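You operate a simulated robot arm through the tools that you are given. There is no shell and no other tool. Be economical: measure what you need, move in short steps, check, and stop when the job is done.

You are at the controls of a simulated two-armed robot. One attempt, no reset.

## Task
Wax the middle of the pencil box lid, then screw the tin shut.
Fine: hold the tin while you turn its lid; put the pad back; leave the box shut. Set down upright: wax pad. A coat counts when it lies all over at full strength: go over it till it gets no stronger.

It is judged by the outcome, as a careful person would: the job done as asked, and still so three seconds after it is handed in. It fails if anything else is knocked over, pushed out of place, dropped, spilled or broken. A push-on lid holds only when it is set on centred and level and pressed home; a screw cap is set on level and turned clockwise until tight.

## Robot
Two 7-joint arms with two-finger parallel grippers on one trunk, on a base that drives. Base frame: it is fixed to the floor where the robot stands at the start and does not move with it; the origin is under the middle of the robot, x ahead of it, y to its left, z up; the surface under the hand at the start is at about z = 0.74. Lengths are in m, angles in rad, forces in N, time in s.
The left shoulder is at the start at [0.06, 0.144, 0.926], the right one opposite. With the tool pointing down near the work surface each hand reaches from about 0.32 to 0.74 m from the robot's upright axis, wherever it stands, measured 20 degrees to its own side. Places, roughly: pencil box (25x7x9 cm) [0.5, 0.4, 0.8]; pencil box lid [0.5, 0.4, 0.8]. Payload 1.57 kg a hand.
Tool frame (each hand has its own): the origin (TCP) lies between the finger pads and is the grasp point; the fingertips stand 0.03 m ahead of it; z points along the fingers, y is the line along which they close. The gripper opens to 0.11 m. The fingers are 0.024 m wide and 0.012 m thick; the gripper's body (0.048 by 0.112 m) begins 0.078 m behind the TCP.
Orientation is that of the tool frame in the base frame, as a unit quaternion [x, y, z, w]. With the fingers straight down and closing along the base's y, the tool's x points along the base's -x, its y along +y and its z along -z.

## Interface
- The arms move only by the tool nudge_tool. It takes "left_steps", "right_steps" or both (then of equal length, played together; a hand with none holds still); each is a list that holds one entry, the list of rows, each a list of 7 numbers: the turn, a rotation vector about the tool's x, y, z in rad, then the shift along the tool's x, y, z in m, then the opening, from 0 (shut) to 1 (fully open). In form: [[[ax, ay, az, tx, ty, tz, fingers], ...]]. A call has 1 to 10 rows; each row shifts and turns the commanded pose from where the row before left it, along the tool's axes as they then stand. Each row takes 0.2 s and may step no farther than 0.05 m and 0.15 rad from the row before; otherwise, or with a gripper value out of range, the whole call is refused. Where a pose cannot be reached the arm comes as near as it can. A force on the tool above 40 N (or 10 N above the force at the start of the call, whichever is more), or a blocked arm, ends the call early, and 0.2 s more pass. Each finger travels about 0.045 m/s and halts on what it meets, pressing with about 27 N; the grip force reading is that of the motor and also rises with nothing between the fingers. The clock runs only during rows and for 0.2 s after the last one: add rows that do not move to give the fingers time. It gives the time, the measured TCP pose, the force on the tool (base axes), the opening and the grip force at its end, in the units of the frame above (readings bear some noise), with the torque about the TCP (base axes, N m) and any sound that the robot's microphone picked up, and new pictures: "show" is both (left out), scene, wrist or none (wrist: the cameras of the hands that moved).
- Cameras (640 x 400 px; columns grow to the right, rows downward): "scene" is now at [0.0379, 0.0256, 1.5311]; the picture's right is [0.35, -0.94, 0.00], its down [-0.75, -0.28, -0.60] and it looks along [0.56, 0.21, -0.80] (base axes); focal length 286 px, centre (320, 200). "left" rides on the left gripper at [0.07, -0.016, -0.141] in its tool frame; the picture's right is [0.23, 0.97, 0.00], its down [-0.86, 0.20, -0.48] and it looks along [-0.47, 0.11, 0.88] (tool axes); focal length 222 px, centre (320, 200). "right" rides on the right gripper at [0.07, 0.016, -0.141] in its tool frame; the picture's right is [-0.23, 0.97, 0.00], its down [-0.86, -0.20, -0.48] and it looks along [-0.47, -0.11, 0.88] (tool axes); focal length 222 px, centre (320, 200). There is no depth. A picture from a camera that has moved, and an enlarged one, comes with that camera's place and axes in the base frame and with its lens.
- lift_body(by): slides the trunk up (or, below 0, down) by that many m; the arms and the scene camera ride with it, the base frame stays. It gives what a move gives, with no picture.
- drive_base(legs): drives the robot by 1 to 6 legs, each [ahead, left, turn to the left] in m, m and rad, along the robot's own axes; the way and the turn of a leg run together, so that a leg with both is an arc; at most 1.5 m and 3.142 rad a leg. The arms and the cameras ride along, it lands a little off, and it stops where it bumps. It gives what a move gives, and a new picture of the scene camera.
- pan_tilt(pan, tilt): turns the head with the scene camera to pan (to the left, within 1.501 rad either way) and tilt (down, from -0.506 to 1.204), counted from straight ahead of the robot. It gives what a move gives, and a new picture of the scene camera.
- zoom(camera, box): a new picture of the part [left, top, right, bottom] of that camera's present view, enlarged. It takes no simulated time.
- hand_in(): hands the job in; it is judged then, once.

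Go step by step. Nothing tells you exact positions but the pictures and the camera data: compare them with the known pose of the tool, close in by small moves and look again before you grip or let go. The budget is 120 turns and 260 pictures, counting those below and the enlarged ones. Unless the task says otherwise, let go and move clear before handing in, and close with one line.

The tools are called after "Emit:" as a command line: name --argument value ..., lists and objects as JSON in quotes. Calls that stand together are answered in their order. nudge_tool: Moves the arms, as the interface text tells. Its arguments: {"type":"object","properties":{"left_steps":{"type":"array","items":{"type":"array","items":{"type":"array","items":{"type":"number"}}}},"right_steps":{"type":"array","items":{"type":"array","items":{"type":"array","items":{"type":"number"}}}},"show":{"type":"string","enum":["both","scene","wrist","none"]}},"required":[]} The other tools are called the same way: lift_body (by) slides the trunk up or down; drive_base (legs) drives the base; pan_tilt (pan, tilt) turns the head that bears the scene camera; zoom (camera, box) takes an enlarged picture of a part of a camera's view; hand_in () hands the job in.

At the start:

```text
t: 0.0
left_ee_pos: [0.3628, 0.3527, 1.0571]
left_ee_rot: [0.001, 1.0, 0.0, 0.0]
left_contact_force: [0.2, 0.2, 0.2]
left_torque: [0.01, 0.02, 0.01]
left_grip_width: 0.1098
left_grip_force: 0.0
right_ee_pos: [0.3885, 0.0299, 1.0584]
right_ee_rot: [0.0, 1.0, -0.001, 0.0]
right_contact_force: [-0.7, -0.6, -0.5]
right_torque: [0.0, 0.03, 0.01]
right_grip_width: 0.1098
right_grip_force: 0.0
trunk travel left (down, up): [-0.525, 0.065]
robot x, y, heading: [-0.0, 0.0012, -0.001]
head pan, tilt: [0.36, 0.925]
```

scene: 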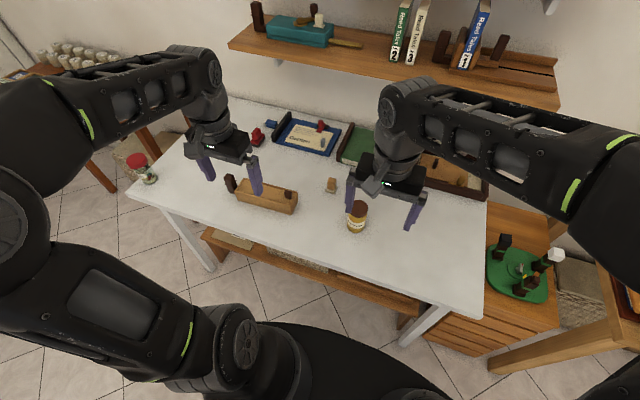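
right: 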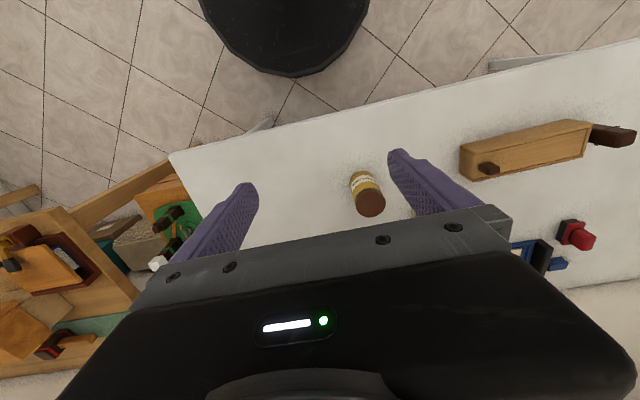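
left: 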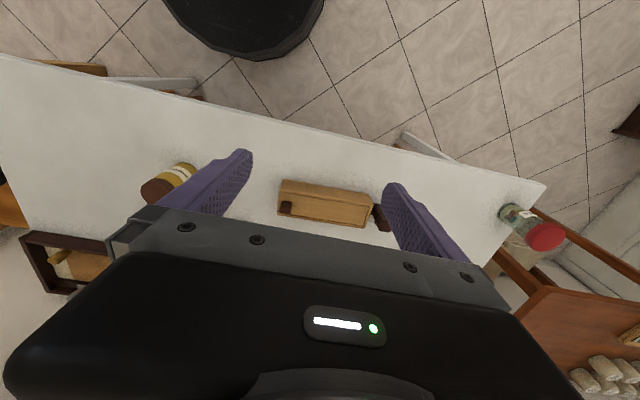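

I see a table with a wooden box (pencil box), a brown-capped jar, and other objects; I'll enlarge the picture to identify the wax pad and the tin.

Emit:
zoom --camera "scene" --box '[200, 100, 440, 250]'

Emit:
zoom --camera "left" --box '[120, 130, 420, 270]'

Emit:
zoom --camera "scene" --box '[400, 120, 600, 320]'

```text
2.67 times, centred on (320, 175) of scene
camera zoom: at [0.0379, 0.0256, 1.5311], right [0.35, -0.94, 0.0], down [-0.75, -0.28, -0.6], along [0.56, 0.21, -0.8], focal length 764 px, centre (320, 267)
```

zoom: 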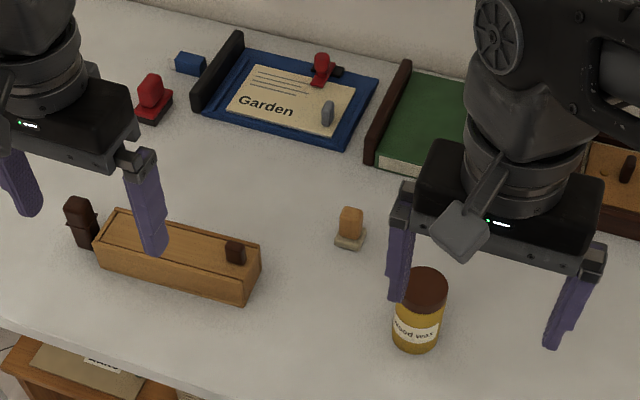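

```text
2.13 times, centred on (270, 200) of left
camera zoom: at [0.2951, 0.3366, 1.2], right [-0.23, 0.97, 0.0], down [0.86, 0.2, 0.48], along [0.47, 0.11, -0.88], focal length 474 px, centre (427, 200)
```

zoom: 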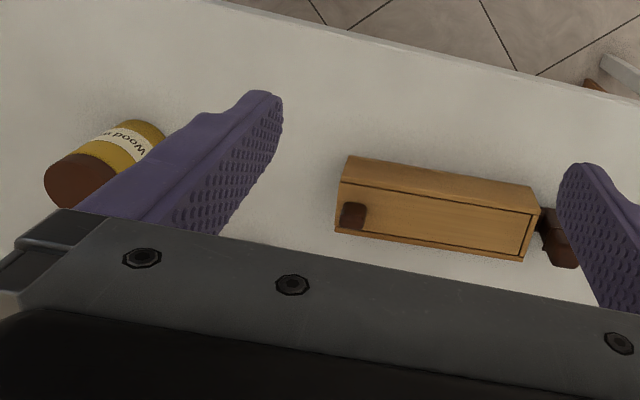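

```text
2.00 times, centred on (500, 220) of scene
camera zoom: at [0.0379, 0.0256, 1.5311], right [0.35, -0.94, 0.0], down [-0.75, -0.28, -0.6], along [0.56, 0.21, -0.8], focal length 573 px, centre (-40, 160)
```

zoom: 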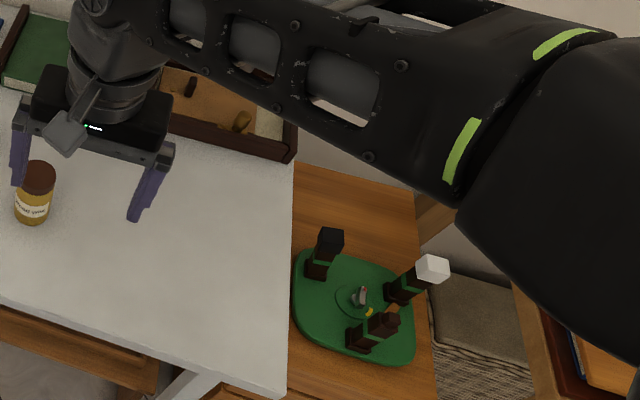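

The "Wood wax" tin is the brown-capped jar, and the tan block near it may be the pad. I'll look closer at the candidates.

Emit:
zoom --camera "scene" --box '[310, 165, 390, 245]'

Emit:
zoom --camera "scene" --box '[215, 160, 315, 225]'

Emit:
pan_tilt --pan -0.6 --tilt 0.9

```text
5.00 times, centred on (350, 205) of scene
camera zoom: at [0.0379, 0.0256, 1.5311], right [0.35, -0.94, 0.0], down [-0.75, -0.28, -0.6], along [0.56, 0.21, -0.8], focal length 1432 px, centre (170, 175)
```

zoom: 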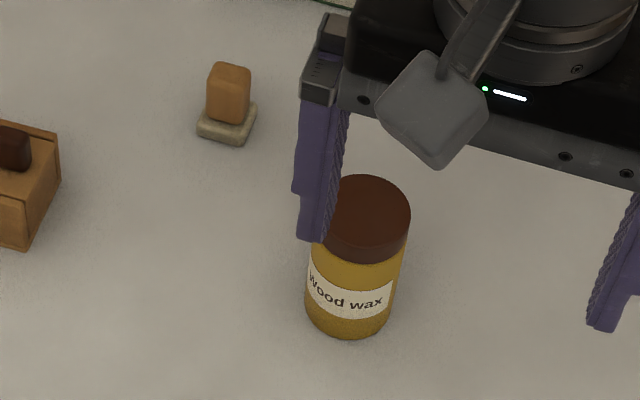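

```text
6.15 times, centred on (265, 192) of scene
camera zoom: at [0.0379, 0.0256, 1.5311], right [0.35, -0.94, 0.0], down [-0.75, -0.28, -0.6], along [0.56, 0.21, -0.8], focal length 1763 px, centre (658, 246)
```

zoom: 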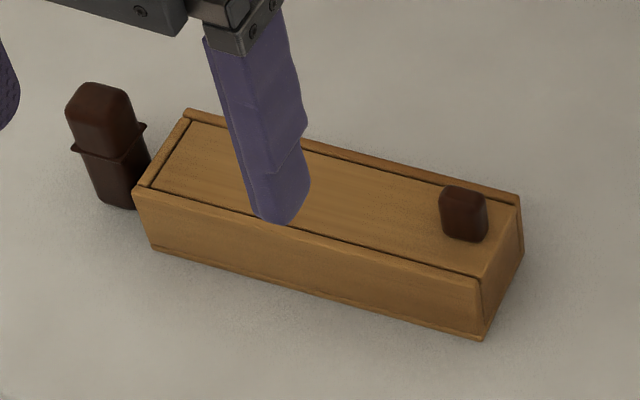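

```text
t: 1.2
left_ee_pos: [0.3634, 0.3535, 1.0584]
left_ee_rot: [0.001, 1.0, -0.001, 0.0]
left_contact_force: [0.0, -0.1, 0.2]
left_torque: [-0.03, 0.01, -0.02]
left_grip_width: 0.11
left_grip_force: 0.0
right_ee_pos: [0.3896, 0.0314, 1.0579]
right_ee_rot: [0.001, 1.0, 0.0, 0.0]
right_contact_force: [0.3, 1.0, -0.2]
right_torque: [-0.02, -0.02, 0.02]
right_grip_width: 0.1099
right_grip_force: 0.1
trunk travel left (down, up): [-0.525, 0.065]
robot x, y, heading: [0.0005, 0.0001, -0.005]
head pan, tilt: [-0.6, 0.901]
camera scene: at [0.0308, -0.0431, 1.5329], right [-0.56, -0.83, 0.0], down [-0.65, 0.44, -0.62], along [0.51, -0.35, -0.78], focal length 286 px, centre (320, 200)
```

scene: 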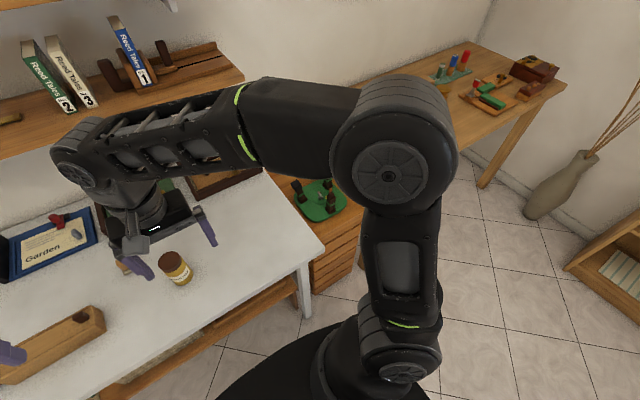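

The pad (felt with amber handle) appears to be near (0.65, 0.21), the tin near (0.54, 0.09) and the box lid centre near (0.53, 0.40, 0.80). I'll bring the left hand above the pad and look.

Emit:
pan_tilt --pan 0.36 --tilt 0.925

Emit:
nudge_tool --left_steps '[[[0, 0, 0, -0.0356, -0.0175, 0.01725, 1], [0, 0, 0, -0.0356, -0.0175, 0.01725, 1], [0, 0, 0, -0.0356, -0.0175, 0.01725, 1], [0, 0, 0, -0.0356, -0.0175, 0.01725, 1], [0, 0, 0, -0.0356, -0.0175, 0.01725, 1], [0, 0, 0, -0.0356, -0.0175, 0.01725, 1], [0, 0, 0, -0.0356, -0.0175, 0.01725, 0.7], [0, 0, 0, -0.0356, -0.0175, 0.01725, 0.6], [0, 0, 0, 0, 0, 0, 0.6], [0, 0, 0, 0, 0, 0, 0.6]]]'

```text
t: 2.5
left_ee_pos: [0.3641, 0.3542, 1.0596]
left_ee_rot: [-0.001, 1.0, 0.0, 0.0]
left_contact_force: [0.1, -0.1, 0.2]
left_torque: [0.02, 0.02, 0.02]
left_grip_width: 0.1101
left_grip_force: 0.0
right_ee_pos: [0.3887, 0.0307, 1.0576]
right_ee_rot: [0.0, 1.0, 0.0, 0.0]
right_contact_force: [0.1, 0.4, -0.3]
right_torque: [0.02, -0.03, -0.01]
right_grip_width: 0.1101
right_grip_force: 0.1
trunk travel left (down, up): [-0.525, 0.065]
robot x, y, heading: [-0.0041, 0.003, -0.004]
head pan, tilt: [0.36, 0.925]
camera scene: at [0.0379, 0.0255, 1.5311], right [0.35, -0.94, 0.0], down [-0.75, -0.28, -0.6], along [0.56, 0.21, -0.8], focal length 286 px, centre (320, 200)
```

scene: 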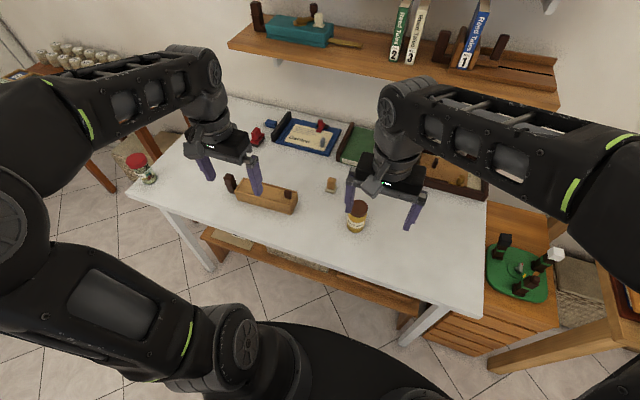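

```text
t: 4.7
left_ee_pos: [0.6485, 0.2119, 0.92]
left_ee_rot: [0.001, 1.0, -0.001, 0.0]
left_contact_force: [-0.3, 0.3, -0.8]
left_torque: [0.0, -0.02, 0.0]
left_grip_width: 0.0661
left_grip_force: 0.1
right_ee_pos: [0.3891, 0.0304, 1.058]
right_ee_rot: [0.0, 1.0, 0.0, 0.0]
right_contact_force: [0.2, -1.1, 0.2]
right_torque: [0.03, -0.01, 0.0]
right_grip_width: 0.1098
right_grip_force: 0.0
trunk travel left (down, up): [-0.525, 0.065]
robot x, y, heading: [0.0022, -0.0018, -0.0]
head pan, tilt: [0.36, 0.925]
camera scene: at [0.0383, 0.0254, 1.531], right [0.35, -0.94, 0.0], down [-0.75, -0.28, -0.6], along [0.56, 0.21, -0.8], focal length 286 px, centre (320, 200)
camera left: at [0.5804, 0.1955, 1.0624], right [-0.23, 0.97, 0.0], down [0.86, 0.2, 0.48], along [0.47, 0.11, -0.88], focal length 222 px, centre (320, 200)
```

scene: 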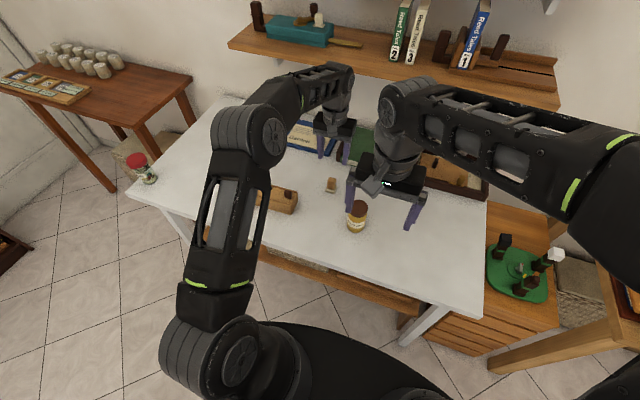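
left: 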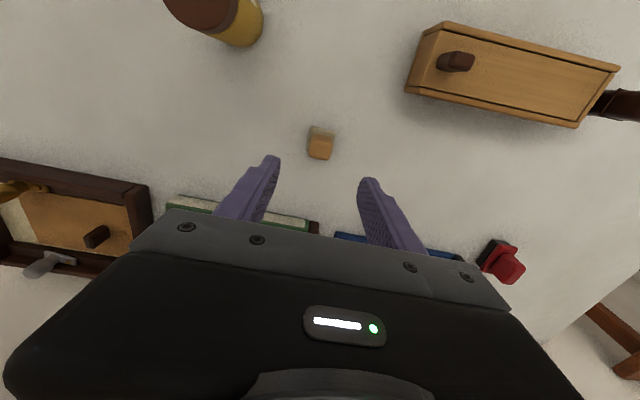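

Emit:
zoom --camera "left" --box '[280, 110, 360, 180]'

Emit:
zoom --camera "left" --box '[400, 10, 640, 150]'

Emit:
zoom --camera "left" --box '[130, 0, 290, 100]'

```text
5.71 times, centred on (320, 145) of left
camera zoom: at [0.5804, 0.1955, 1.0624], right [-0.23, 0.97, 0.0], down [0.86, 0.2, 0.48], along [0.47, 0.11, -0.88], focal length 1269 px, centre (320, 514)
```

zoom: 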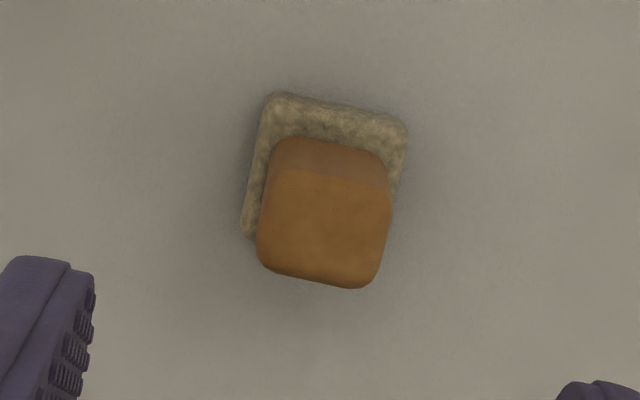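

```text
2.67 times, centred on (520, 80) of left
camera zoom: at [0.5804, 0.1955, 1.0624], right [-0.23, 0.97, 0.0], down [0.86, 0.2, 0.48], along [0.47, 0.11, -0.88], focal length 592 px, centre (-213, 520)
```

zoom: 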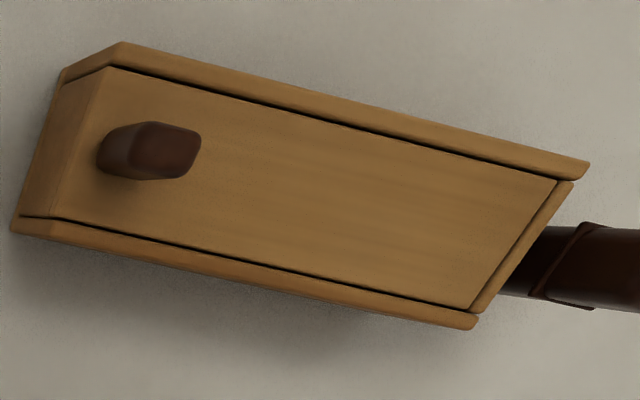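

```text
4.00 times, centred on (210, 50) of left
camera zoom: at [0.5804, 0.1955, 1.0624], right [-0.23, 0.97, 0.0], down [0.86, 0.2, 0.48], along [0.47, 0.11, -0.88], focal length 888 px, centre (760, 800)
```

zoom: 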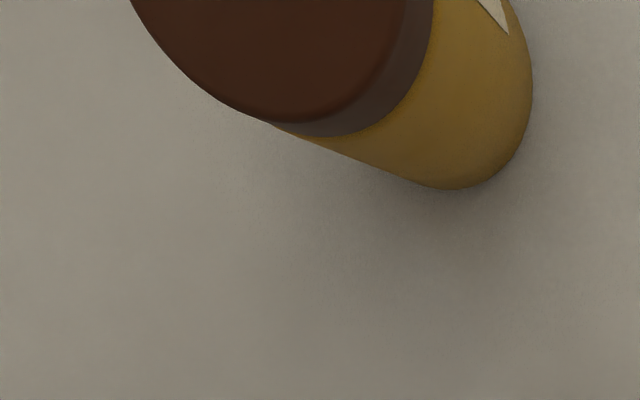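

The pad is square to the base axes at about (0.654, 0.2135), handle ~2.6 cm wide. I'll descend around the handle and close.

Emit:
nudge_tool --left_steps '[[[0, 0, 0, -0.0055, 0.0015, 0.04, 0.6], [0, 0, 0, 0, 0, 0.04, 0.6], [0, 0, 0, 0, 0, 0.03, 0.6], [0, 0, 0, 0, 0, 0.021, 0.6], [0, 0, 0, 0, 0, 0, 0.6]]]'

```text
t: 5.9
left_ee_pos: [0.652, 0.2143, 0.7895]
left_ee_rot: [0.0, 1.0, 0.0, 0.0]
left_contact_force: [1.4, 0.6, -0.8]
left_torque: [0.01, -0.02, 0.02]
left_grip_width: 0.0662
left_grip_force: 0.0
right_ee_pos: [0.389, 0.0309, 1.0584]
right_ee_rot: [0.0, 1.0, 0.001, 0.0]
right_contact_force: [0.6, -0.8, -0.8]
right_torque: [0.02, 0.01, 0.03]
right_grip_width: 0.1102
right_grip_force: 0.1
trunk travel left (down, up): [-0.525, 0.065]
robot x, y, heading: [0.0012, 0.0019, -0.006]
head pan, tilt: [0.36, 0.925]
camera scene: at [0.0379, 0.0255, 1.5311], right [0.35, -0.94, 0.0], down [-0.75, -0.28, -0.6], along [0.56, 0.21, -0.8], focal length 286 px, centre (320, 200)
camera left: at [0.5849, 0.1984, 0.9314], right [-0.23, 0.97, 0.0], down [0.86, 0.2, 0.48], along [0.47, 0.11, -0.88], focal length 222 px, centre (320, 200)
```

scene: 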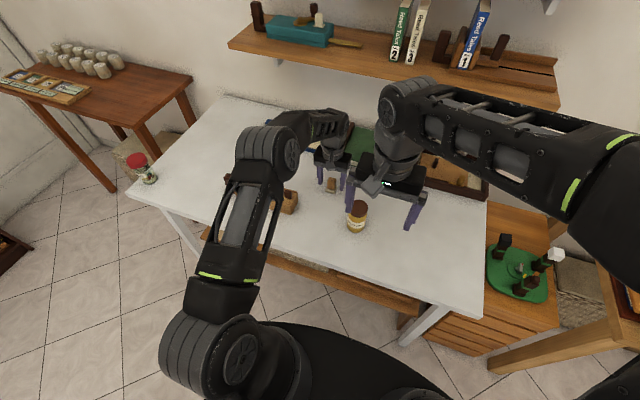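
left: 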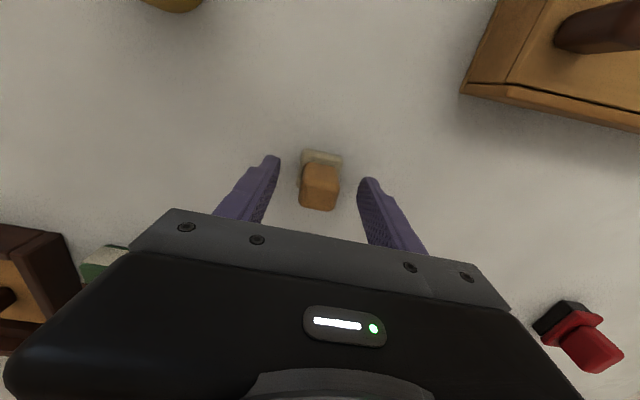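

The handle sits between the fingers; I'll close on it, then lift slightly.

Emit:
nudge_tool --left_steps '[[[0, 0, 0, 0, 0, 0, 0.4], [0, 0, 0, 0, 0, 0, 0.2], [0, 0, 0, 0, 0, 0, 0.0], [0, 0, 0, 0, 0, 0, 0.0], [0, 0, 0, 0, 0, 0, 0.0], [0, 0, 0, 0, 0, 0, 0.0]]]' --show "wrist"

```text
t: 7.3
left_ee_pos: [0.6525, 0.2144, 0.789]
left_ee_rot: [0.0, 1.0, 0.0, -0.001]
left_contact_force: [-0.9, -0.1, -0.4]
left_torque: [0.0, 0.02, 0.02]
left_grip_width: 0.0272
left_grip_force: 27.1
right_ee_pos: [0.3896, 0.0299, 1.0582]
right_ee_rot: [0.0, 1.0, 0.0, 0.0]
right_contact_force: [-0.6, 0.6, 0.3]
right_torque: [-0.01, -0.01, -0.02]
right_grip_width: 0.11
right_grip_force: 0.1
trunk travel left (down, up): [-0.525, 0.065]
robot x, y, heading: [-0.0007, -0.0013, 0.001]
head pan, tilt: [0.36, 0.925]
camera left: at [0.585, 0.1983, 0.9316], right [-0.23, 0.97, 0.0], down [0.86, 0.2, 0.48], along [0.47, 0.11, -0.88], focal length 222 px, centre (320, 200)
```

left: 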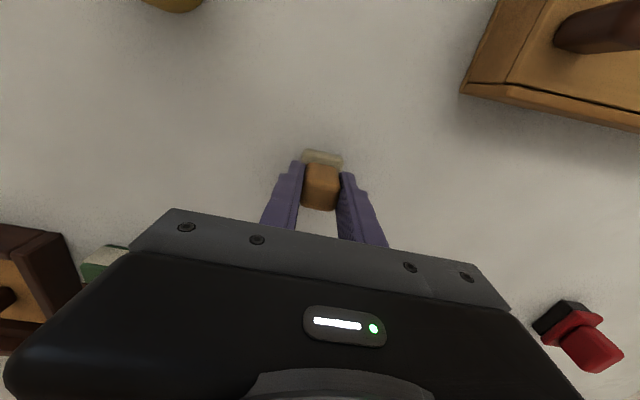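

Gripped at 27 mm. I'll lift and carry it over the lid's middle.

Emit:
nudge_tool --left_steps '[[[0, 0, 0, 0, 0, -0.03, 0], [0, 0, 0, 0, 0, -0.045, 0], [0, 0, 0, 0, 0, -0.045, 0], [0, 0, 0, 0.0251, 0.0371, 0, 0], [0, 0, 0, 0.0251, 0.0371, 0, 0], [0, 0, 0, 0.0251, 0.0371, 0, 0], [0, 0, 0, 0.0251, 0.0371, 0, 0], [0, 0, 0, 0.0251, 0.0371, 0, 0], [0, 0, 0, 0, 0, 0, 0]]]'

```text
t: 9.3
left_ee_pos: [0.5292, 0.4001, 0.9104]
left_ee_rot: [0.0, 1.0, -0.001, 0.0]
left_contact_force: [0.2, -0.6, -0.5]
left_torque: [0.0, -0.01, -0.01]
left_grip_width: 0.0268
left_grip_force: 26.8
right_ee_pos: [0.3895, 0.0299, 1.0586]
right_ee_rot: [-0.001, 1.0, 0.0, 0.0]
right_contact_force: [-0.3, 0.4, 1.0]
right_torque: [0.03, -0.02, 0.02]
right_grip_width: 0.1102
right_grip_force: 0.1
trunk travel left (down, up): [-0.525, 0.065]
robot x, y, heading: [-0.0008, -0.0002, 0.002]
head pan, tilt: [0.36, 0.925]
camera scene: at [0.0383, 0.0252, 1.5311], right [0.35, -0.94, 0.0], down [-0.75, -0.28, -0.6], along [0.56, 0.21, -0.8], focal length 286 px, centre (320, 200)
camera left: at [0.4615, 0.3845, 1.0516], right [-0.23, 0.97, 0.0], down [0.86, 0.2, 0.48], along [0.47, 0.11, -0.88], focal length 222 px, centre (320, 200)
```

scene: 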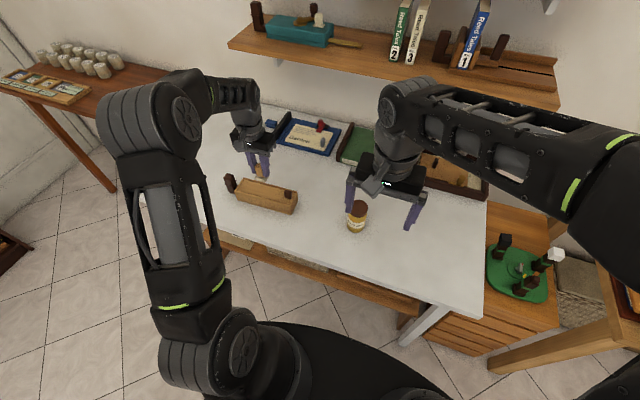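
left: 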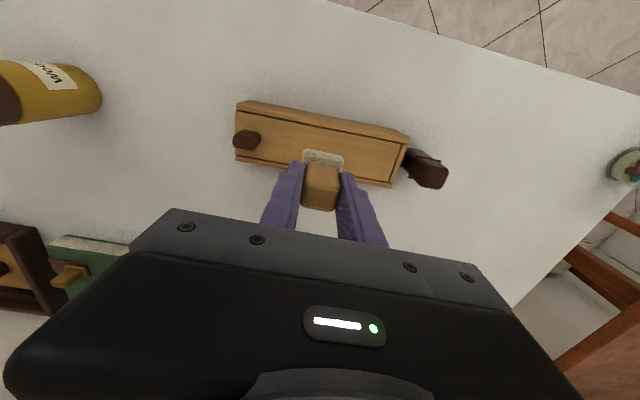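

Emit:
zoom --camera "left" --box '[220, 80, 460, 220]'

Emit:
zoom --camera "scene" --box '[215, 145, 315, 220]'

```text
2.67 times, centred on (340, 150) of left
camera zoom: at [0.4615, 0.3845, 1.0516], right [-0.23, 0.97, 0.0], down [0.86, 0.2, 0.48], along [0.47, 0.11, -0.88], focal length 592 px, centre (267, 333)
```

zoom: 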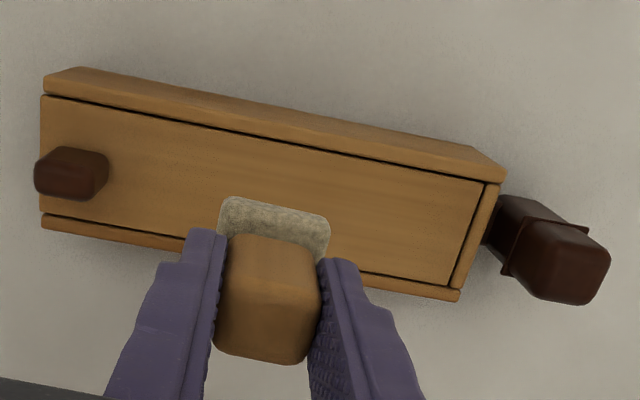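

```text
5.33 times, centred on (265, 182) of scene
camera zoom: at [0.0383, 0.0252, 1.5311], right [0.35, -0.94, 0.0], down [-0.75, -0.28, -0.6], along [0.56, 0.21, -0.8], focal length 1528 px, centre (613, 293)
```

zoom: 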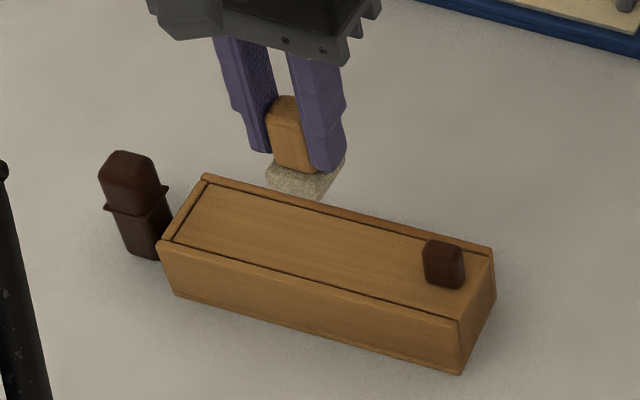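

The lid's middle is at about (0.531, 0.399), surface z ≈ 0.795. I'll descend to just above it and check.

Emit:
nudge_tool --left_steps '[[[0, 0, 0, -0.002, 0, 0.03, 0], [0, 0, 0, 0, 0, 0.02, 0], [0, 0, 0, 0, 0, 0, 0]]]'

Emit:
zoom --camera "scene" --box '[215, 145, 315, 220]'

```text
t: 10.1
left_ee_pos: [0.5312, 0.3994, 0.859]
left_ee_rot: [0.001, 1.0, -0.001, 0.0]
left_contact_force: [0.2, -0.9, -0.7]
left_torque: [0.0, -0.03, 0.01]
left_grip_width: 0.0272
left_grip_force: 26.7
right_ee_pos: [0.3896, 0.0299, 1.0578]
right_ee_rot: [0.0, 1.0, 0.0, 0.0]
right_contact_force: [-0.2, 0.1, 0.2]
right_torque: [0.03, 0.0, 0.01]
right_grip_width: 0.1098
right_grip_force: 0.1
trunk travel left (down, up): [-0.525, 0.065]
robot x, y, heading: [0.0029, 0.0003, -0.001]
head pan, tilt: [0.36, 0.925]
camera scene: at [0.038, 0.0256, 1.5311], right [0.35, -0.94, 0.0], down [-0.75, -0.28, -0.6], along [0.56, 0.21, -0.8], focal length 286 px, centre (320, 200)
camera left: at [0.463, 0.3836, 1.0012], right [-0.23, 0.97, 0.0], down [0.86, 0.2, 0.48], along [0.47, 0.11, -0.88], focal length 222 px, centre (320, 200)
```

scene: 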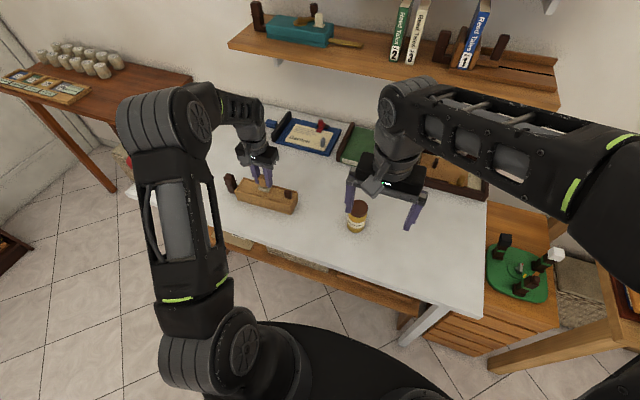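
left: 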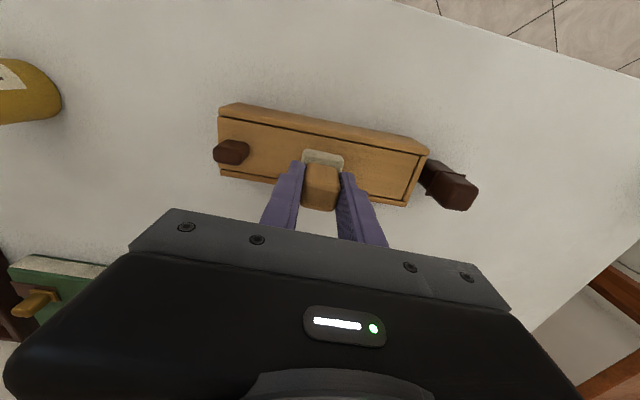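

```text
5.33 times, centred on (265, 182) of scene
camera zoom: at [0.038, 0.0256, 1.5311], right [0.35, -0.94, 0.0], down [-0.75, -0.28, -0.6], along [0.56, 0.21, -0.8], focal length 1528 px, centre (613, 293)
```

zoom: 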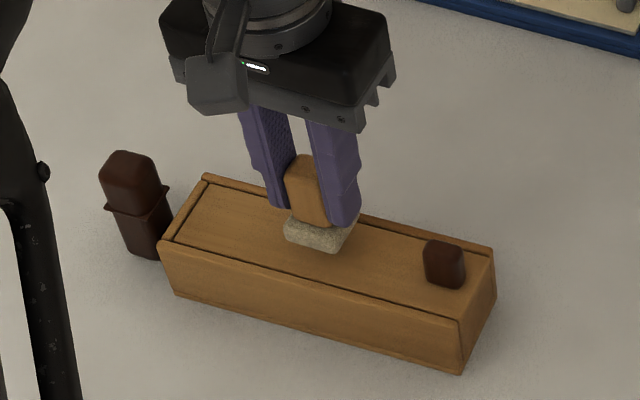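

Emit:
nudge_tool --left_steps '[[[0, 0, 0, 0, 0, 0.005, 0], [0, 0, 0, 0, 0, 0.004, 0], [0, 0, 0, 0, 0, 0.003, 0]]]' --show "none"

Emit:
nudge_tool --left_steps '[[[0, 0, 0, 0, 0, 0.002, 0], [0, 0, 0, 0, 0, 0, 0]]]' --show "none"

Emit:
nudge_tool --left_steps '[[[0, 0, 0, 0, 0, 0.002, 0], [0, 0, 0, 0, 0, 0, 0]]]' --show "none"

```text
t: 10.9
left_ee_pos: [0.5299, 0.3998, 0.8477]
left_ee_rot: [0.001, 1.0, 0.0, 0.0]
left_contact_force: [-0.5, -0.1, -1.0]
left_torque: [-0.01, 0.04, -0.04]
left_grip_width: 0.0272
left_grip_force: 26.3
right_ee_pos: [0.3895, 0.0313, 1.0582]
right_ee_rot: [0.0, 1.0, 0.001, 0.0]
right_contact_force: [-0.2, 0.2, 0.4]
right_torque: [-0.01, 0.0, 0.02]
right_grip_width: 0.1101
right_grip_force: 0.1
trunk travel left (down, up): [-0.525, 0.065]
robot x, y, heading: [0.0004, -0.0004, 0.001]
head pan, tilt: [0.36, 0.925]
```

```text
t: 11.5
left_ee_pos: [0.5304, 0.3991, 0.8449]
left_ee_rot: [0.0, 1.0, 0.0, 0.0]
left_contact_force: [0.1, -0.4, -0.5]
left_torque: [0.0, -0.01, 0.04]
left_grip_width: 0.0272
left_grip_force: 26.8
right_ee_pos: [0.3891, 0.0306, 1.0581]
right_ee_rot: [0.0, 1.0, -0.001, 0.0]
right_contact_force: [-1.1, -1.3, 0.9]
right_torque: [0.01, -0.01, -0.02]
right_grip_width: 0.1099
right_grip_force: 0.3
trunk travel left (down, up): [-0.525, 0.065]
robot x, y, heading: [-0.0009, -0.0022, 0.001]
head pan, tilt: [0.36, 0.925]
```

```text
t: 12.1
left_ee_pos: [0.5294, 0.4002, 0.8435]
left_ee_rot: [0.0, 1.0, 0.0, 0.0]
left_contact_force: [-0.5, -0.1, -0.4]
left_torque: [0.0, -0.01, 0.04]
left_grip_width: 0.0274
left_grip_force: 27.4
right_ee_pos: [0.3889, 0.0312, 1.0584]
right_ee_rot: [0.0, 1.0, 0.0, -0.001]
right_contact_force: [0.3, -0.2, -0.7]
right_torque: [-0.01, 0.02, 0.01]
right_grip_width: 0.1103
right_grip_force: 0.2
trunk travel left (down, up): [-0.525, 0.065]
robot x, y, heading: [-0.002, 0.0012, 0.003]
head pan, tilt: [0.36, 0.925]
```

Emit:
nudge_tool --left_steps '[[[0, 0, 0, 0, 0, 0.002, 0], [0, 0, 0, 0, 0, 0, 0]]]' --show "none"

Emit:
nudge_tool --left_steps '[[[0, 0, 0, 0, 0, 0.002, 0], [0, 0, 0, 0, 0, 0, 0]]]' --show "none"

Emit:
zoom --camera "scene" --box '[225, 150, 305, 210]'

```text
t: 12.7
left_ee_pos: [0.5305, 0.3992, 0.8403]
left_ee_rot: [0.0, 1.0, 0.0, 0.0]
left_contact_force: [0.2, 0.6, 0.4]
left_torque: [0.0, 0.04, 0.01]
left_grip_width: 0.027
left_grip_force: 27.0
right_ee_pos: [0.3886, 0.0301, 1.0584]
right_ee_rot: [0.0, 1.0, 0.0, 0.001]
right_contact_force: [-0.6, -0.1, 0.5]
right_torque: [0.02, -0.01, 0.04]
right_grip_width: 0.1101
right_grip_force: 0.1
trunk travel left (down, up): [-0.525, 0.065]
robot x, y, heading: [-0.0033, 0.0005, -0.0]
head pan, tilt: [0.36, 0.925]
```

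```text
t: 13.3
left_ee_pos: [0.5301, 0.4005, 0.8408]
left_ee_rot: [0.0, 1.0, 0.001, 0.002]
left_contact_force: [-0.6, 0.2, 12.6]
left_torque: [0.03, 0.1, 0.01]
left_grip_width: 0.0272
left_grip_force: 26.6
right_ee_pos: [0.3879, 0.0293, 1.0583]
right_ee_rot: [0.0, 1.0, 0.0, 0.001]
right_contact_force: [0.5, -0.5, 0.2]
right_torque: [0.02, 0.0, 0.01]
right_grip_width: 0.1103
right_grip_force: 0.1
trunk travel left (down, up): [-0.525, 0.065]
robot x, y, heading: [0.0017, 0.0007, 0.002]
head pan, tilt: [0.36, 0.925]
```

```text
6.67 times, centred on (265, 180) of scene
camera zoom: at [0.0368, 0.0248, 1.5313], right [0.35, -0.94, 0.0], down [-0.75, -0.28, -0.6], along [0.56, 0.21, -0.8], focal length 1910 px, centre (687, 333)
```

zoom: 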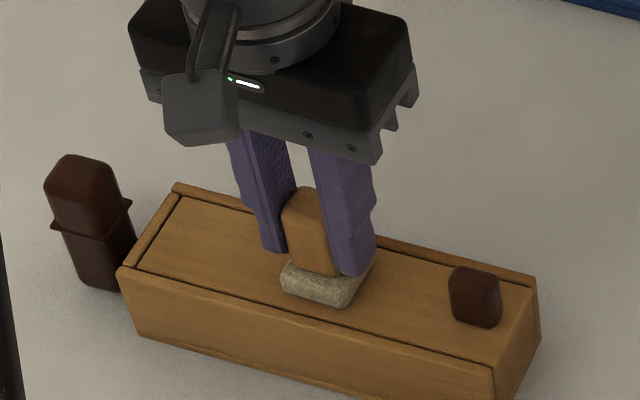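

Contact at about 12 N. I'll ease the pressure and make a short stroke toward the closed end (+y), then check whether coat shows and the box stays put.

Emit:
nudge_tool --left_steps '[[[0, 0, 0, 0, 0, -0.001, 0], [0, 0, 0, 0, 0.006, 0, 0], [0, 0, 0, 0, 0.006, 0, 0], [0, 0, 0, 0, 0.006, 0, 0], [0, 0, 0, 0, 0.006, 0, 0]]]' --show "scene"

Emit:
zoom --camera "scene" --box '[225, 150, 305, 210]'

```text
t: 14.5
left_ee_pos: [0.5293, 0.4227, 0.8416]
left_ee_rot: [0.001, 1.0, 0.001, 0.0]
left_contact_force: [0.9, -4.3, 10.6]
left_torque: [-0.21, -0.04, -0.02]
left_grip_width: 0.027
left_grip_force: 26.7
right_ee_pos: [0.3883, 0.0303, 1.0591]
right_ee_rot: [0.0, 1.0, 0.0, 0.0]
right_contact_force: [0.0, 0.7, 0.0]
right_torque: [-0.04, -0.02, -0.01]
right_grip_width: 0.1101
right_grip_force: 0.0
trunk travel left (down, up): [-0.525, 0.065]
robot x, y, heading: [-0.0005, 0.0, -0.003]
head pan, tilt: [0.36, 0.925]
camera scene: at [0.0371, 0.0243, 1.5311], right [0.35, -0.94, 0.0], down [-0.75, -0.28, -0.6], along [0.56, 0.21, -0.8], focal length 286 px, centre (320, 200)
```

scene: 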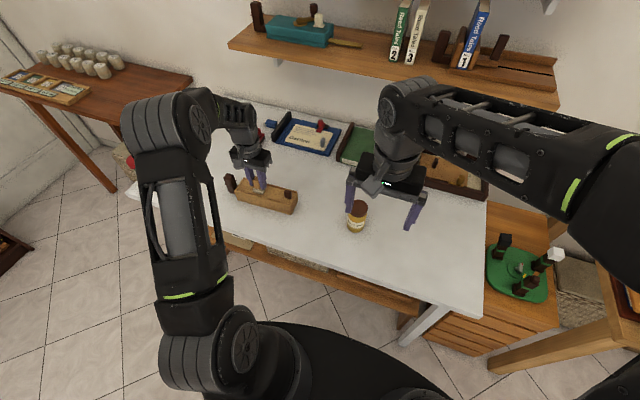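

```text
6.67 times, centred on (265, 180) of scene
camera zoom: at [0.0371, 0.0243, 1.5311], right [0.35, -0.94, 0.0], down [-0.75, -0.28, -0.6], along [0.56, 0.21, -0.8], focal length 1910 px, centre (687, 333)
```

zoom: 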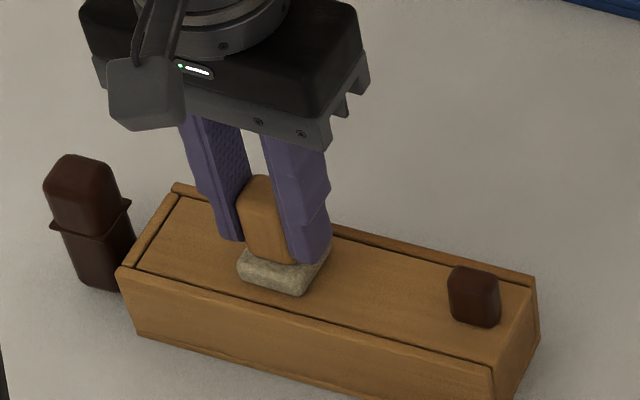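

Box did not move. I'll stroke back toward −y past the middle and see whether a coat shows and the lid stays shut.

Emit:
nudge_tool --left_steps '[[[0, 0, 0, 0, -0.008, -0.0005, 0], [0, 0, 0, 0, -0.01, 0, 0], [0, 0, 0, 0, -0.01, 0, 0], [0, 0, 0, 0, -0.01, 0, 0], [0, 0, 0, 0, -0.01, 0, 0]]]' --show "wrist"

Emit:
zoom --camera "scene" --box '[225, 150, 305, 210]'

```text
t: 15.7
left_ee_pos: [0.5282, 0.3755, 0.8417]
left_ee_rot: [0.0, 1.0, 0.0, 0.0]
left_contact_force: [-0.3, 2.0, 5.5]
left_torque: [0.1, -0.01, 0.02]
left_grip_width: 0.0272
left_grip_force: 26.7
right_ee_pos: [0.39, 0.0301, 1.0579]
right_ee_rot: [0.001, 1.0, -0.001, 0.0]
right_contact_force: [-0.6, -0.4, 0.5]
right_torque: [0.01, 0.0, 0.02]
right_grip_width: 0.1099
right_grip_force: 0.0
trunk travel left (down, up): [-0.525, 0.065]
robot x, y, heading: [-0.0023, 0.0013, -0.0]
head pan, tilt: [0.36, 0.925]
camera left: at [0.4611, 0.3592, 0.9829], right [-0.23, 0.97, 0.0], down [0.85, 0.2, 0.48], along [0.47, 0.11, -0.88], focal length 222 px, centre (320, 200)
```

left: 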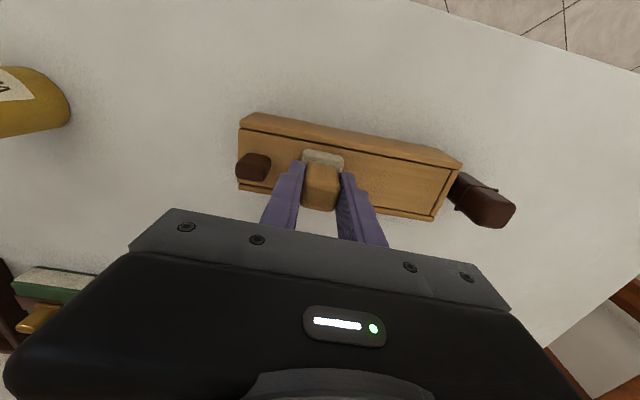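

```text
6.67 times, centred on (265, 180) of scene
camera zoom: at [0.0375, 0.0254, 1.5311], right [0.35, -0.94, 0.0], down [-0.75, -0.28, -0.6], along [0.56, 0.21, -0.8], focal length 1910 px, centre (687, 333)
```

zoom: 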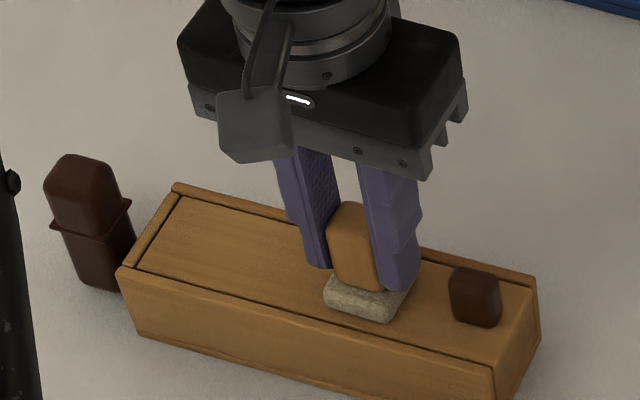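

Emit:
zoom --camera "left" --box '[230, 100, 470, 240]'

Emit:
zoom --camera "scene" --box '[245, 175, 275, 200]'

```text
2.67 times, centred on (350, 170) of left
camera zoom: at [0.4611, 0.3592, 0.9829], right [-0.23, 0.97, 0.0], down [0.85, 0.2, 0.48], along [0.47, 0.11, -0.88], focal length 592 px, centre (240, 280)
```

zoom: 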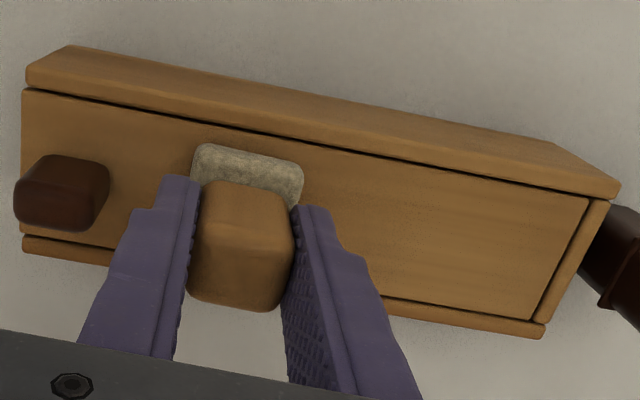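

```text
16.00 times, centred on (260, 188) of scene
camera zoom: at [0.0375, 0.0254, 1.5311], right [0.35, -0.94, 0.0], down [-0.75, -0.28, -0.6], along [0.56, 0.21, -0.8], focal length 4583 px, centre (1280, 400)
```

zoom: 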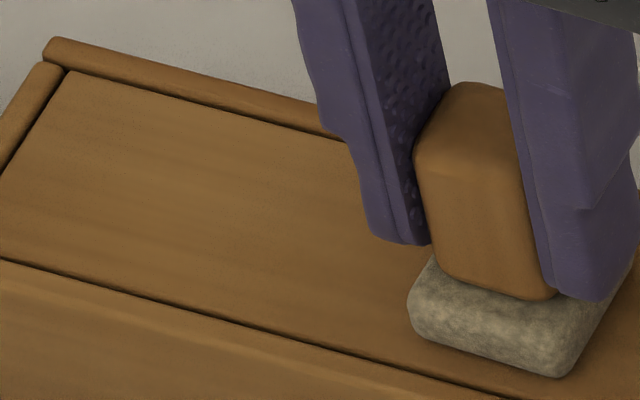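

There may be a faint darker band where the pad passed. I'll make a full set of overlapping strokes in the middle.

Emit:
nudge_tool --left_steps '[[[0, 0, 0, -0.007, -0.008, 0, 0], [0, 0, 0, 0, 0.011, 0, 0], [0, 0, 0, 0, 0.011, 0, 0], [0, 0, 0, 0, 0.011, 0, 0], [0, 0, 0, 0, 0.011, 0, 0], [0, 0, 0, 0, 0.011, 0, 0], [0, 0, 0, 0, 0.011, 0, 0], [0, 0, 0, 0, 0.011, 0, 0], [0, 0, 0, 0.007, 0, 0, 0], [0, 0, 0, 0, -0.011, 0, 0]]]' --show "none"

Emit:
nudge_tool --left_steps '[[[0, 0, 0, 0, -0.011, 0, 0], [0, 0, 0, 0, -0.011, 0, 0], [0, 0, 0, 0, -0.011, 0, 0], [0, 0, 0, 0, -0.011, 0, 0], [0, 0, 0, 0, -0.011, 0, 0], [0, 0, 0, 0, -0.011, 0, 0], [0, 0, 0, 0.007, 0, 0, 0], [0, 0, 0, 0, 0.011, 0, 0], [0, 0, 0, 0, 0.011, 0, 0], [0, 0, 0, 0, 0.011, 0, 0]]]' --show "none"

Emit:
nudge_tool --left_steps '[[[0, 0, 0, 0, 0.011, 0, 0], [0, 0, 0, 0, 0.011, 0, 0], [0, 0, 0, 0, 0.011, 0, 0], [0, 0, 0, 0, 0.011, 0, 0], [0, 0, 0, 0, -0.011, 0, 0], [0, 0, 0, 0, -0.011, 0, 0], [0, 0, 0, 0, -0.011, 0, 0], [0, 0, 0, 0, -0.011, 0, 0], [0, 0, 0, 0, -0.011, 0, 0], [0, 0, 0, 0, -0.011, 0, 0]]]' --show "wrist"

Emit:
zoom --camera "scene" --box '[225, 150, 305, 210]'

```text
t: 17.9
left_ee_pos: [0.5289, 0.4352, 0.8418]
left_ee_rot: [0.001, 1.0, 0.0, -0.001]
left_contact_force: [-0.5, 1.1, 3.9]
left_torque: [0.03, 0.02, 0.01]
left_grip_width: 0.0271
left_grip_force: 27.4
right_ee_pos: [0.3893, 0.0315, 1.0582]
right_ee_rot: [0.0, 1.0, -0.001, 0.0]
right_contact_force: [0.5, 0.4, -0.7]
right_torque: [-0.03, 0.0, 0.02]
right_grip_width: 0.1099
right_grip_force: 0.1
trunk travel left (down, up): [-0.525, 0.065]
robot x, y, heading: [0.0005, -0.0033, -0.0]
head pan, tilt: [0.36, 0.925]
```

```text
t: 20.1
left_ee_pos: [0.5225, 0.4016, 0.8413]
left_ee_rot: [0.0, 1.0, 0.0, 0.0]
left_contact_force: [-0.4, -0.7, 0.6]
left_torque: [-0.02, -0.01, 0.0]
left_grip_width: 0.0272
left_grip_force: 27.3
right_ee_pos: [0.3886, 0.0304, 1.0574]
right_ee_rot: [0.001, 1.0, 0.0, 0.001]
right_contact_force: [0.1, 0.2, -0.1]
right_torque: [0.01, -0.01, -0.02]
right_grip_width: 0.1099
right_grip_force: 0.1
trunk travel left (down, up): [-0.525, 0.065]
robot x, y, heading: [-0.0003, -0.0, -0.003]
head pan, tilt: [0.36, 0.925]
```

```text
t: 22.3
left_ee_pos: [0.5232, 0.3799, 0.8405]
left_ee_rot: [0.0, 1.0, 0.0, 0.0]
left_contact_force: [0.0, 0.8, 1.4]
left_torque: [0.0, 0.02, 0.0]
left_grip_width: 0.0273
left_grip_force: 27.2
right_ee_pos: [0.389, 0.0294, 1.0585]
right_ee_rot: [0.0, 1.0, 0.0, 0.0]
right_contact_force: [0.4, 0.1, 0.8]
right_torque: [-0.01, 0.0, -0.02]
right_grip_width: 0.1101
right_grip_force: 0.0
trunk travel left (down, up): [-0.525, 0.065]
robot x, y, heading: [-0.0013, 0.0033, -0.002]
head pan, tilt: [0.36, 0.925]
camera left: at [0.4548, 0.3632, 0.9829], right [-0.23, 0.97, 0.0], down [0.85, 0.2, 0.48], along [0.47, 0.11, -0.88], focal length 222 px, centre (320, 200)
```

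left: 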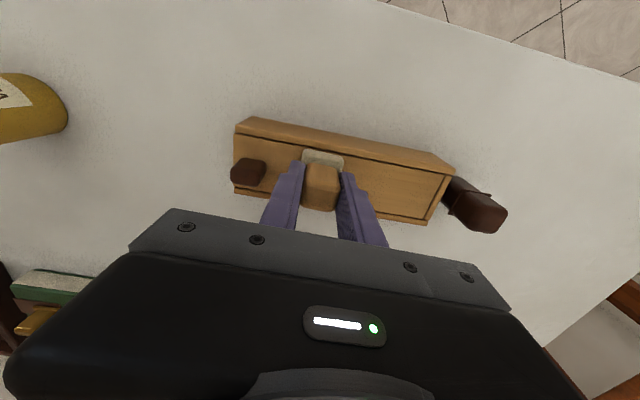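

```text
6.67 times, centred on (265, 180) of scene
camera zoom: at [0.0379, 0.0254, 1.5311], right [0.35, -0.94, 0.0], down [-0.75, -0.28, -0.6], along [0.56, 0.21, -0.8], focal length 1910 px, centre (687, 333)
```

zoom: 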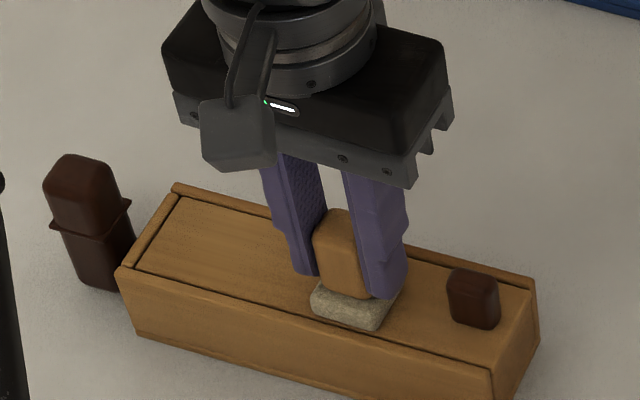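

Pressure is light now. I'll lift and shift the pad aside to inspect the lid.

Emit:
nudge_tool --left_steps '[[[0, 0, 0, 0, 0, -0.04, 0], [0, 0, 0, -0.03, 0.01, -0.02, 0], [0, 0, 0, -0.04, 0.01, 0, 0], [0, 0, 0, 0, 0, 0, 0]]]' --show "wrist"

Emit:
zoom --camera "scene" --box '[225, 160, 305, 220]'

Emit:
zoom --camera "left" --box '[180, 20, 460, 160]'

```text
t: 23.3
left_ee_pos: [0.5923, 0.3998, 0.9009]
left_ee_rot: [0.0, 1.0, -0.001, -0.001]
left_contact_force: [1.0, -0.4, -0.1]
left_torque: [0.0, 0.0, 0.01]
left_grip_width: 0.0272
left_grip_force: 27.1
right_ee_pos: [0.3889, 0.0295, 1.0578]
right_ee_rot: [0.0, 1.0, 0.0, 0.0]
right_contact_force: [-1.6, 0.5, 0.4]
right_torque: [0.01, 0.01, 0.0]
right_grip_width: 0.1099
right_grip_force: 0.1
trunk travel left (down, up): [-0.525, 0.065]
robot x, y, heading: [0.0001, -0.003, 0.007]
head pan, tilt: [0.36, 0.925]
camera left: at [0.5249, 0.3824, 1.0429], right [-0.23, 0.97, 0.0], down [0.86, 0.2, 0.48], along [0.47, 0.11, -0.88], focal length 222 px, centre (320, 200)
```

left: 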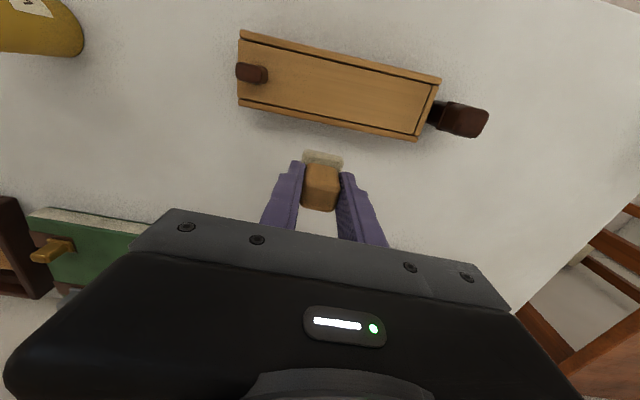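

```text
6.67 times, centred on (265, 190) of scene
camera zoom: at [0.0374, 0.0255, 1.5311], right [0.35, -0.94, 0.0], down [-0.75, -0.28, -0.6], along [0.56, 0.21, -0.8], focal length 1910 px, centre (687, 267)
```

zoom: 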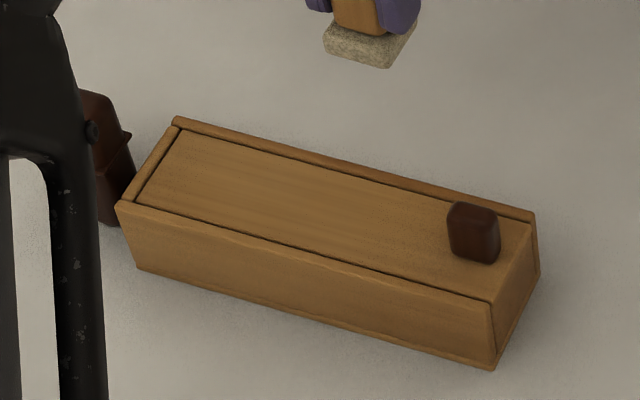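

```text
2.29 times, centred on (320, 90) of left
camera zoom: at [0.5249, 0.3824, 1.0429], right [-0.23, 0.97, 0.0], down [0.86, 0.2, 0.48], along [0.47, 0.11, -0.88], focal length 508 px, centre (320, 451)
```

zoom: 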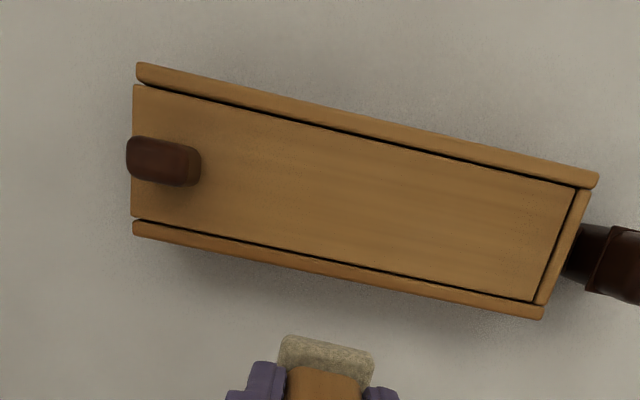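

Emit:
zoom --camera "scene" --box '[240, 176, 284, 204]'

Emit:
zoom --camera "left" --box '[260, 40, 400, 130]'

Emit:
zoom --camera "scene" --box '[335, 190, 385, 240]'

```text
14.29 times, centred on (262, 190) of scene
camera zoom: at [0.0374, 0.0255, 1.5311], right [0.35, -0.94, 0.0], down [-0.75, -0.28, -0.6], along [0.56, 0.21, -0.8], focal length 4092 px, centre (1149, 343)
```

zoom: 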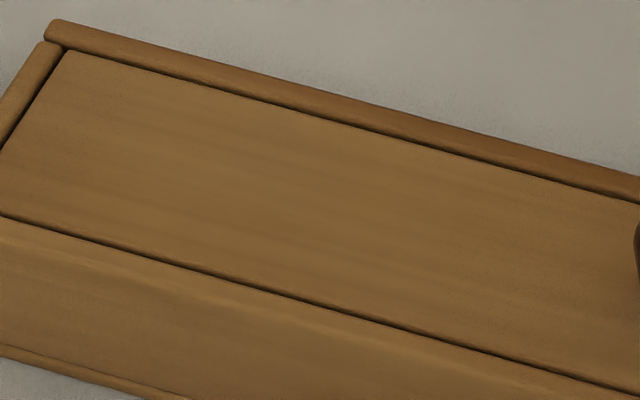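

```text
4.44 times, centred on (330, 85) of left
camera zoom: at [0.5249, 0.3824, 1.0429], right [-0.23, 0.97, 0.0], down [0.86, 0.2, 0.48], along [0.47, 0.11, -0.88], focal length 987 px, centre (276, 711)
```

zoom: 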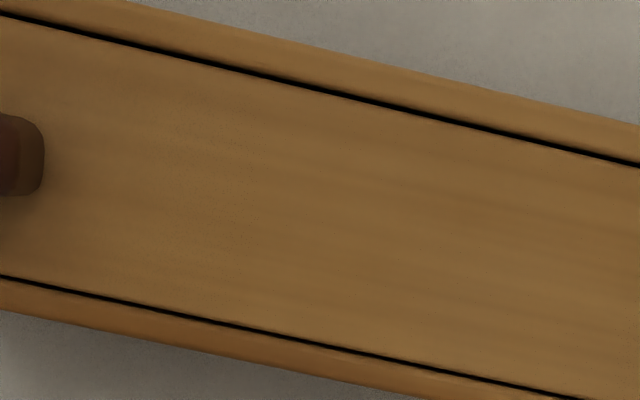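

```text
8.00 times, centred on (360, 215) of scene
camera zoom: at [0.0374, 0.0255, 1.5311], right [0.35, -0.94, 0.0], down [-0.75, -0.28, -0.6], along [0.56, 0.21, -0.8], focal length 2292 px, centre (0, 80)
```

zoom: 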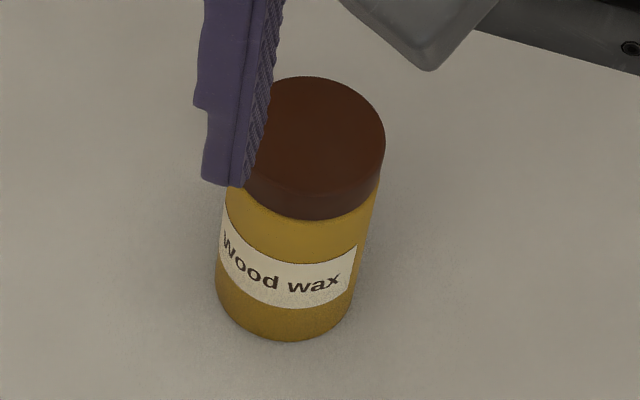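

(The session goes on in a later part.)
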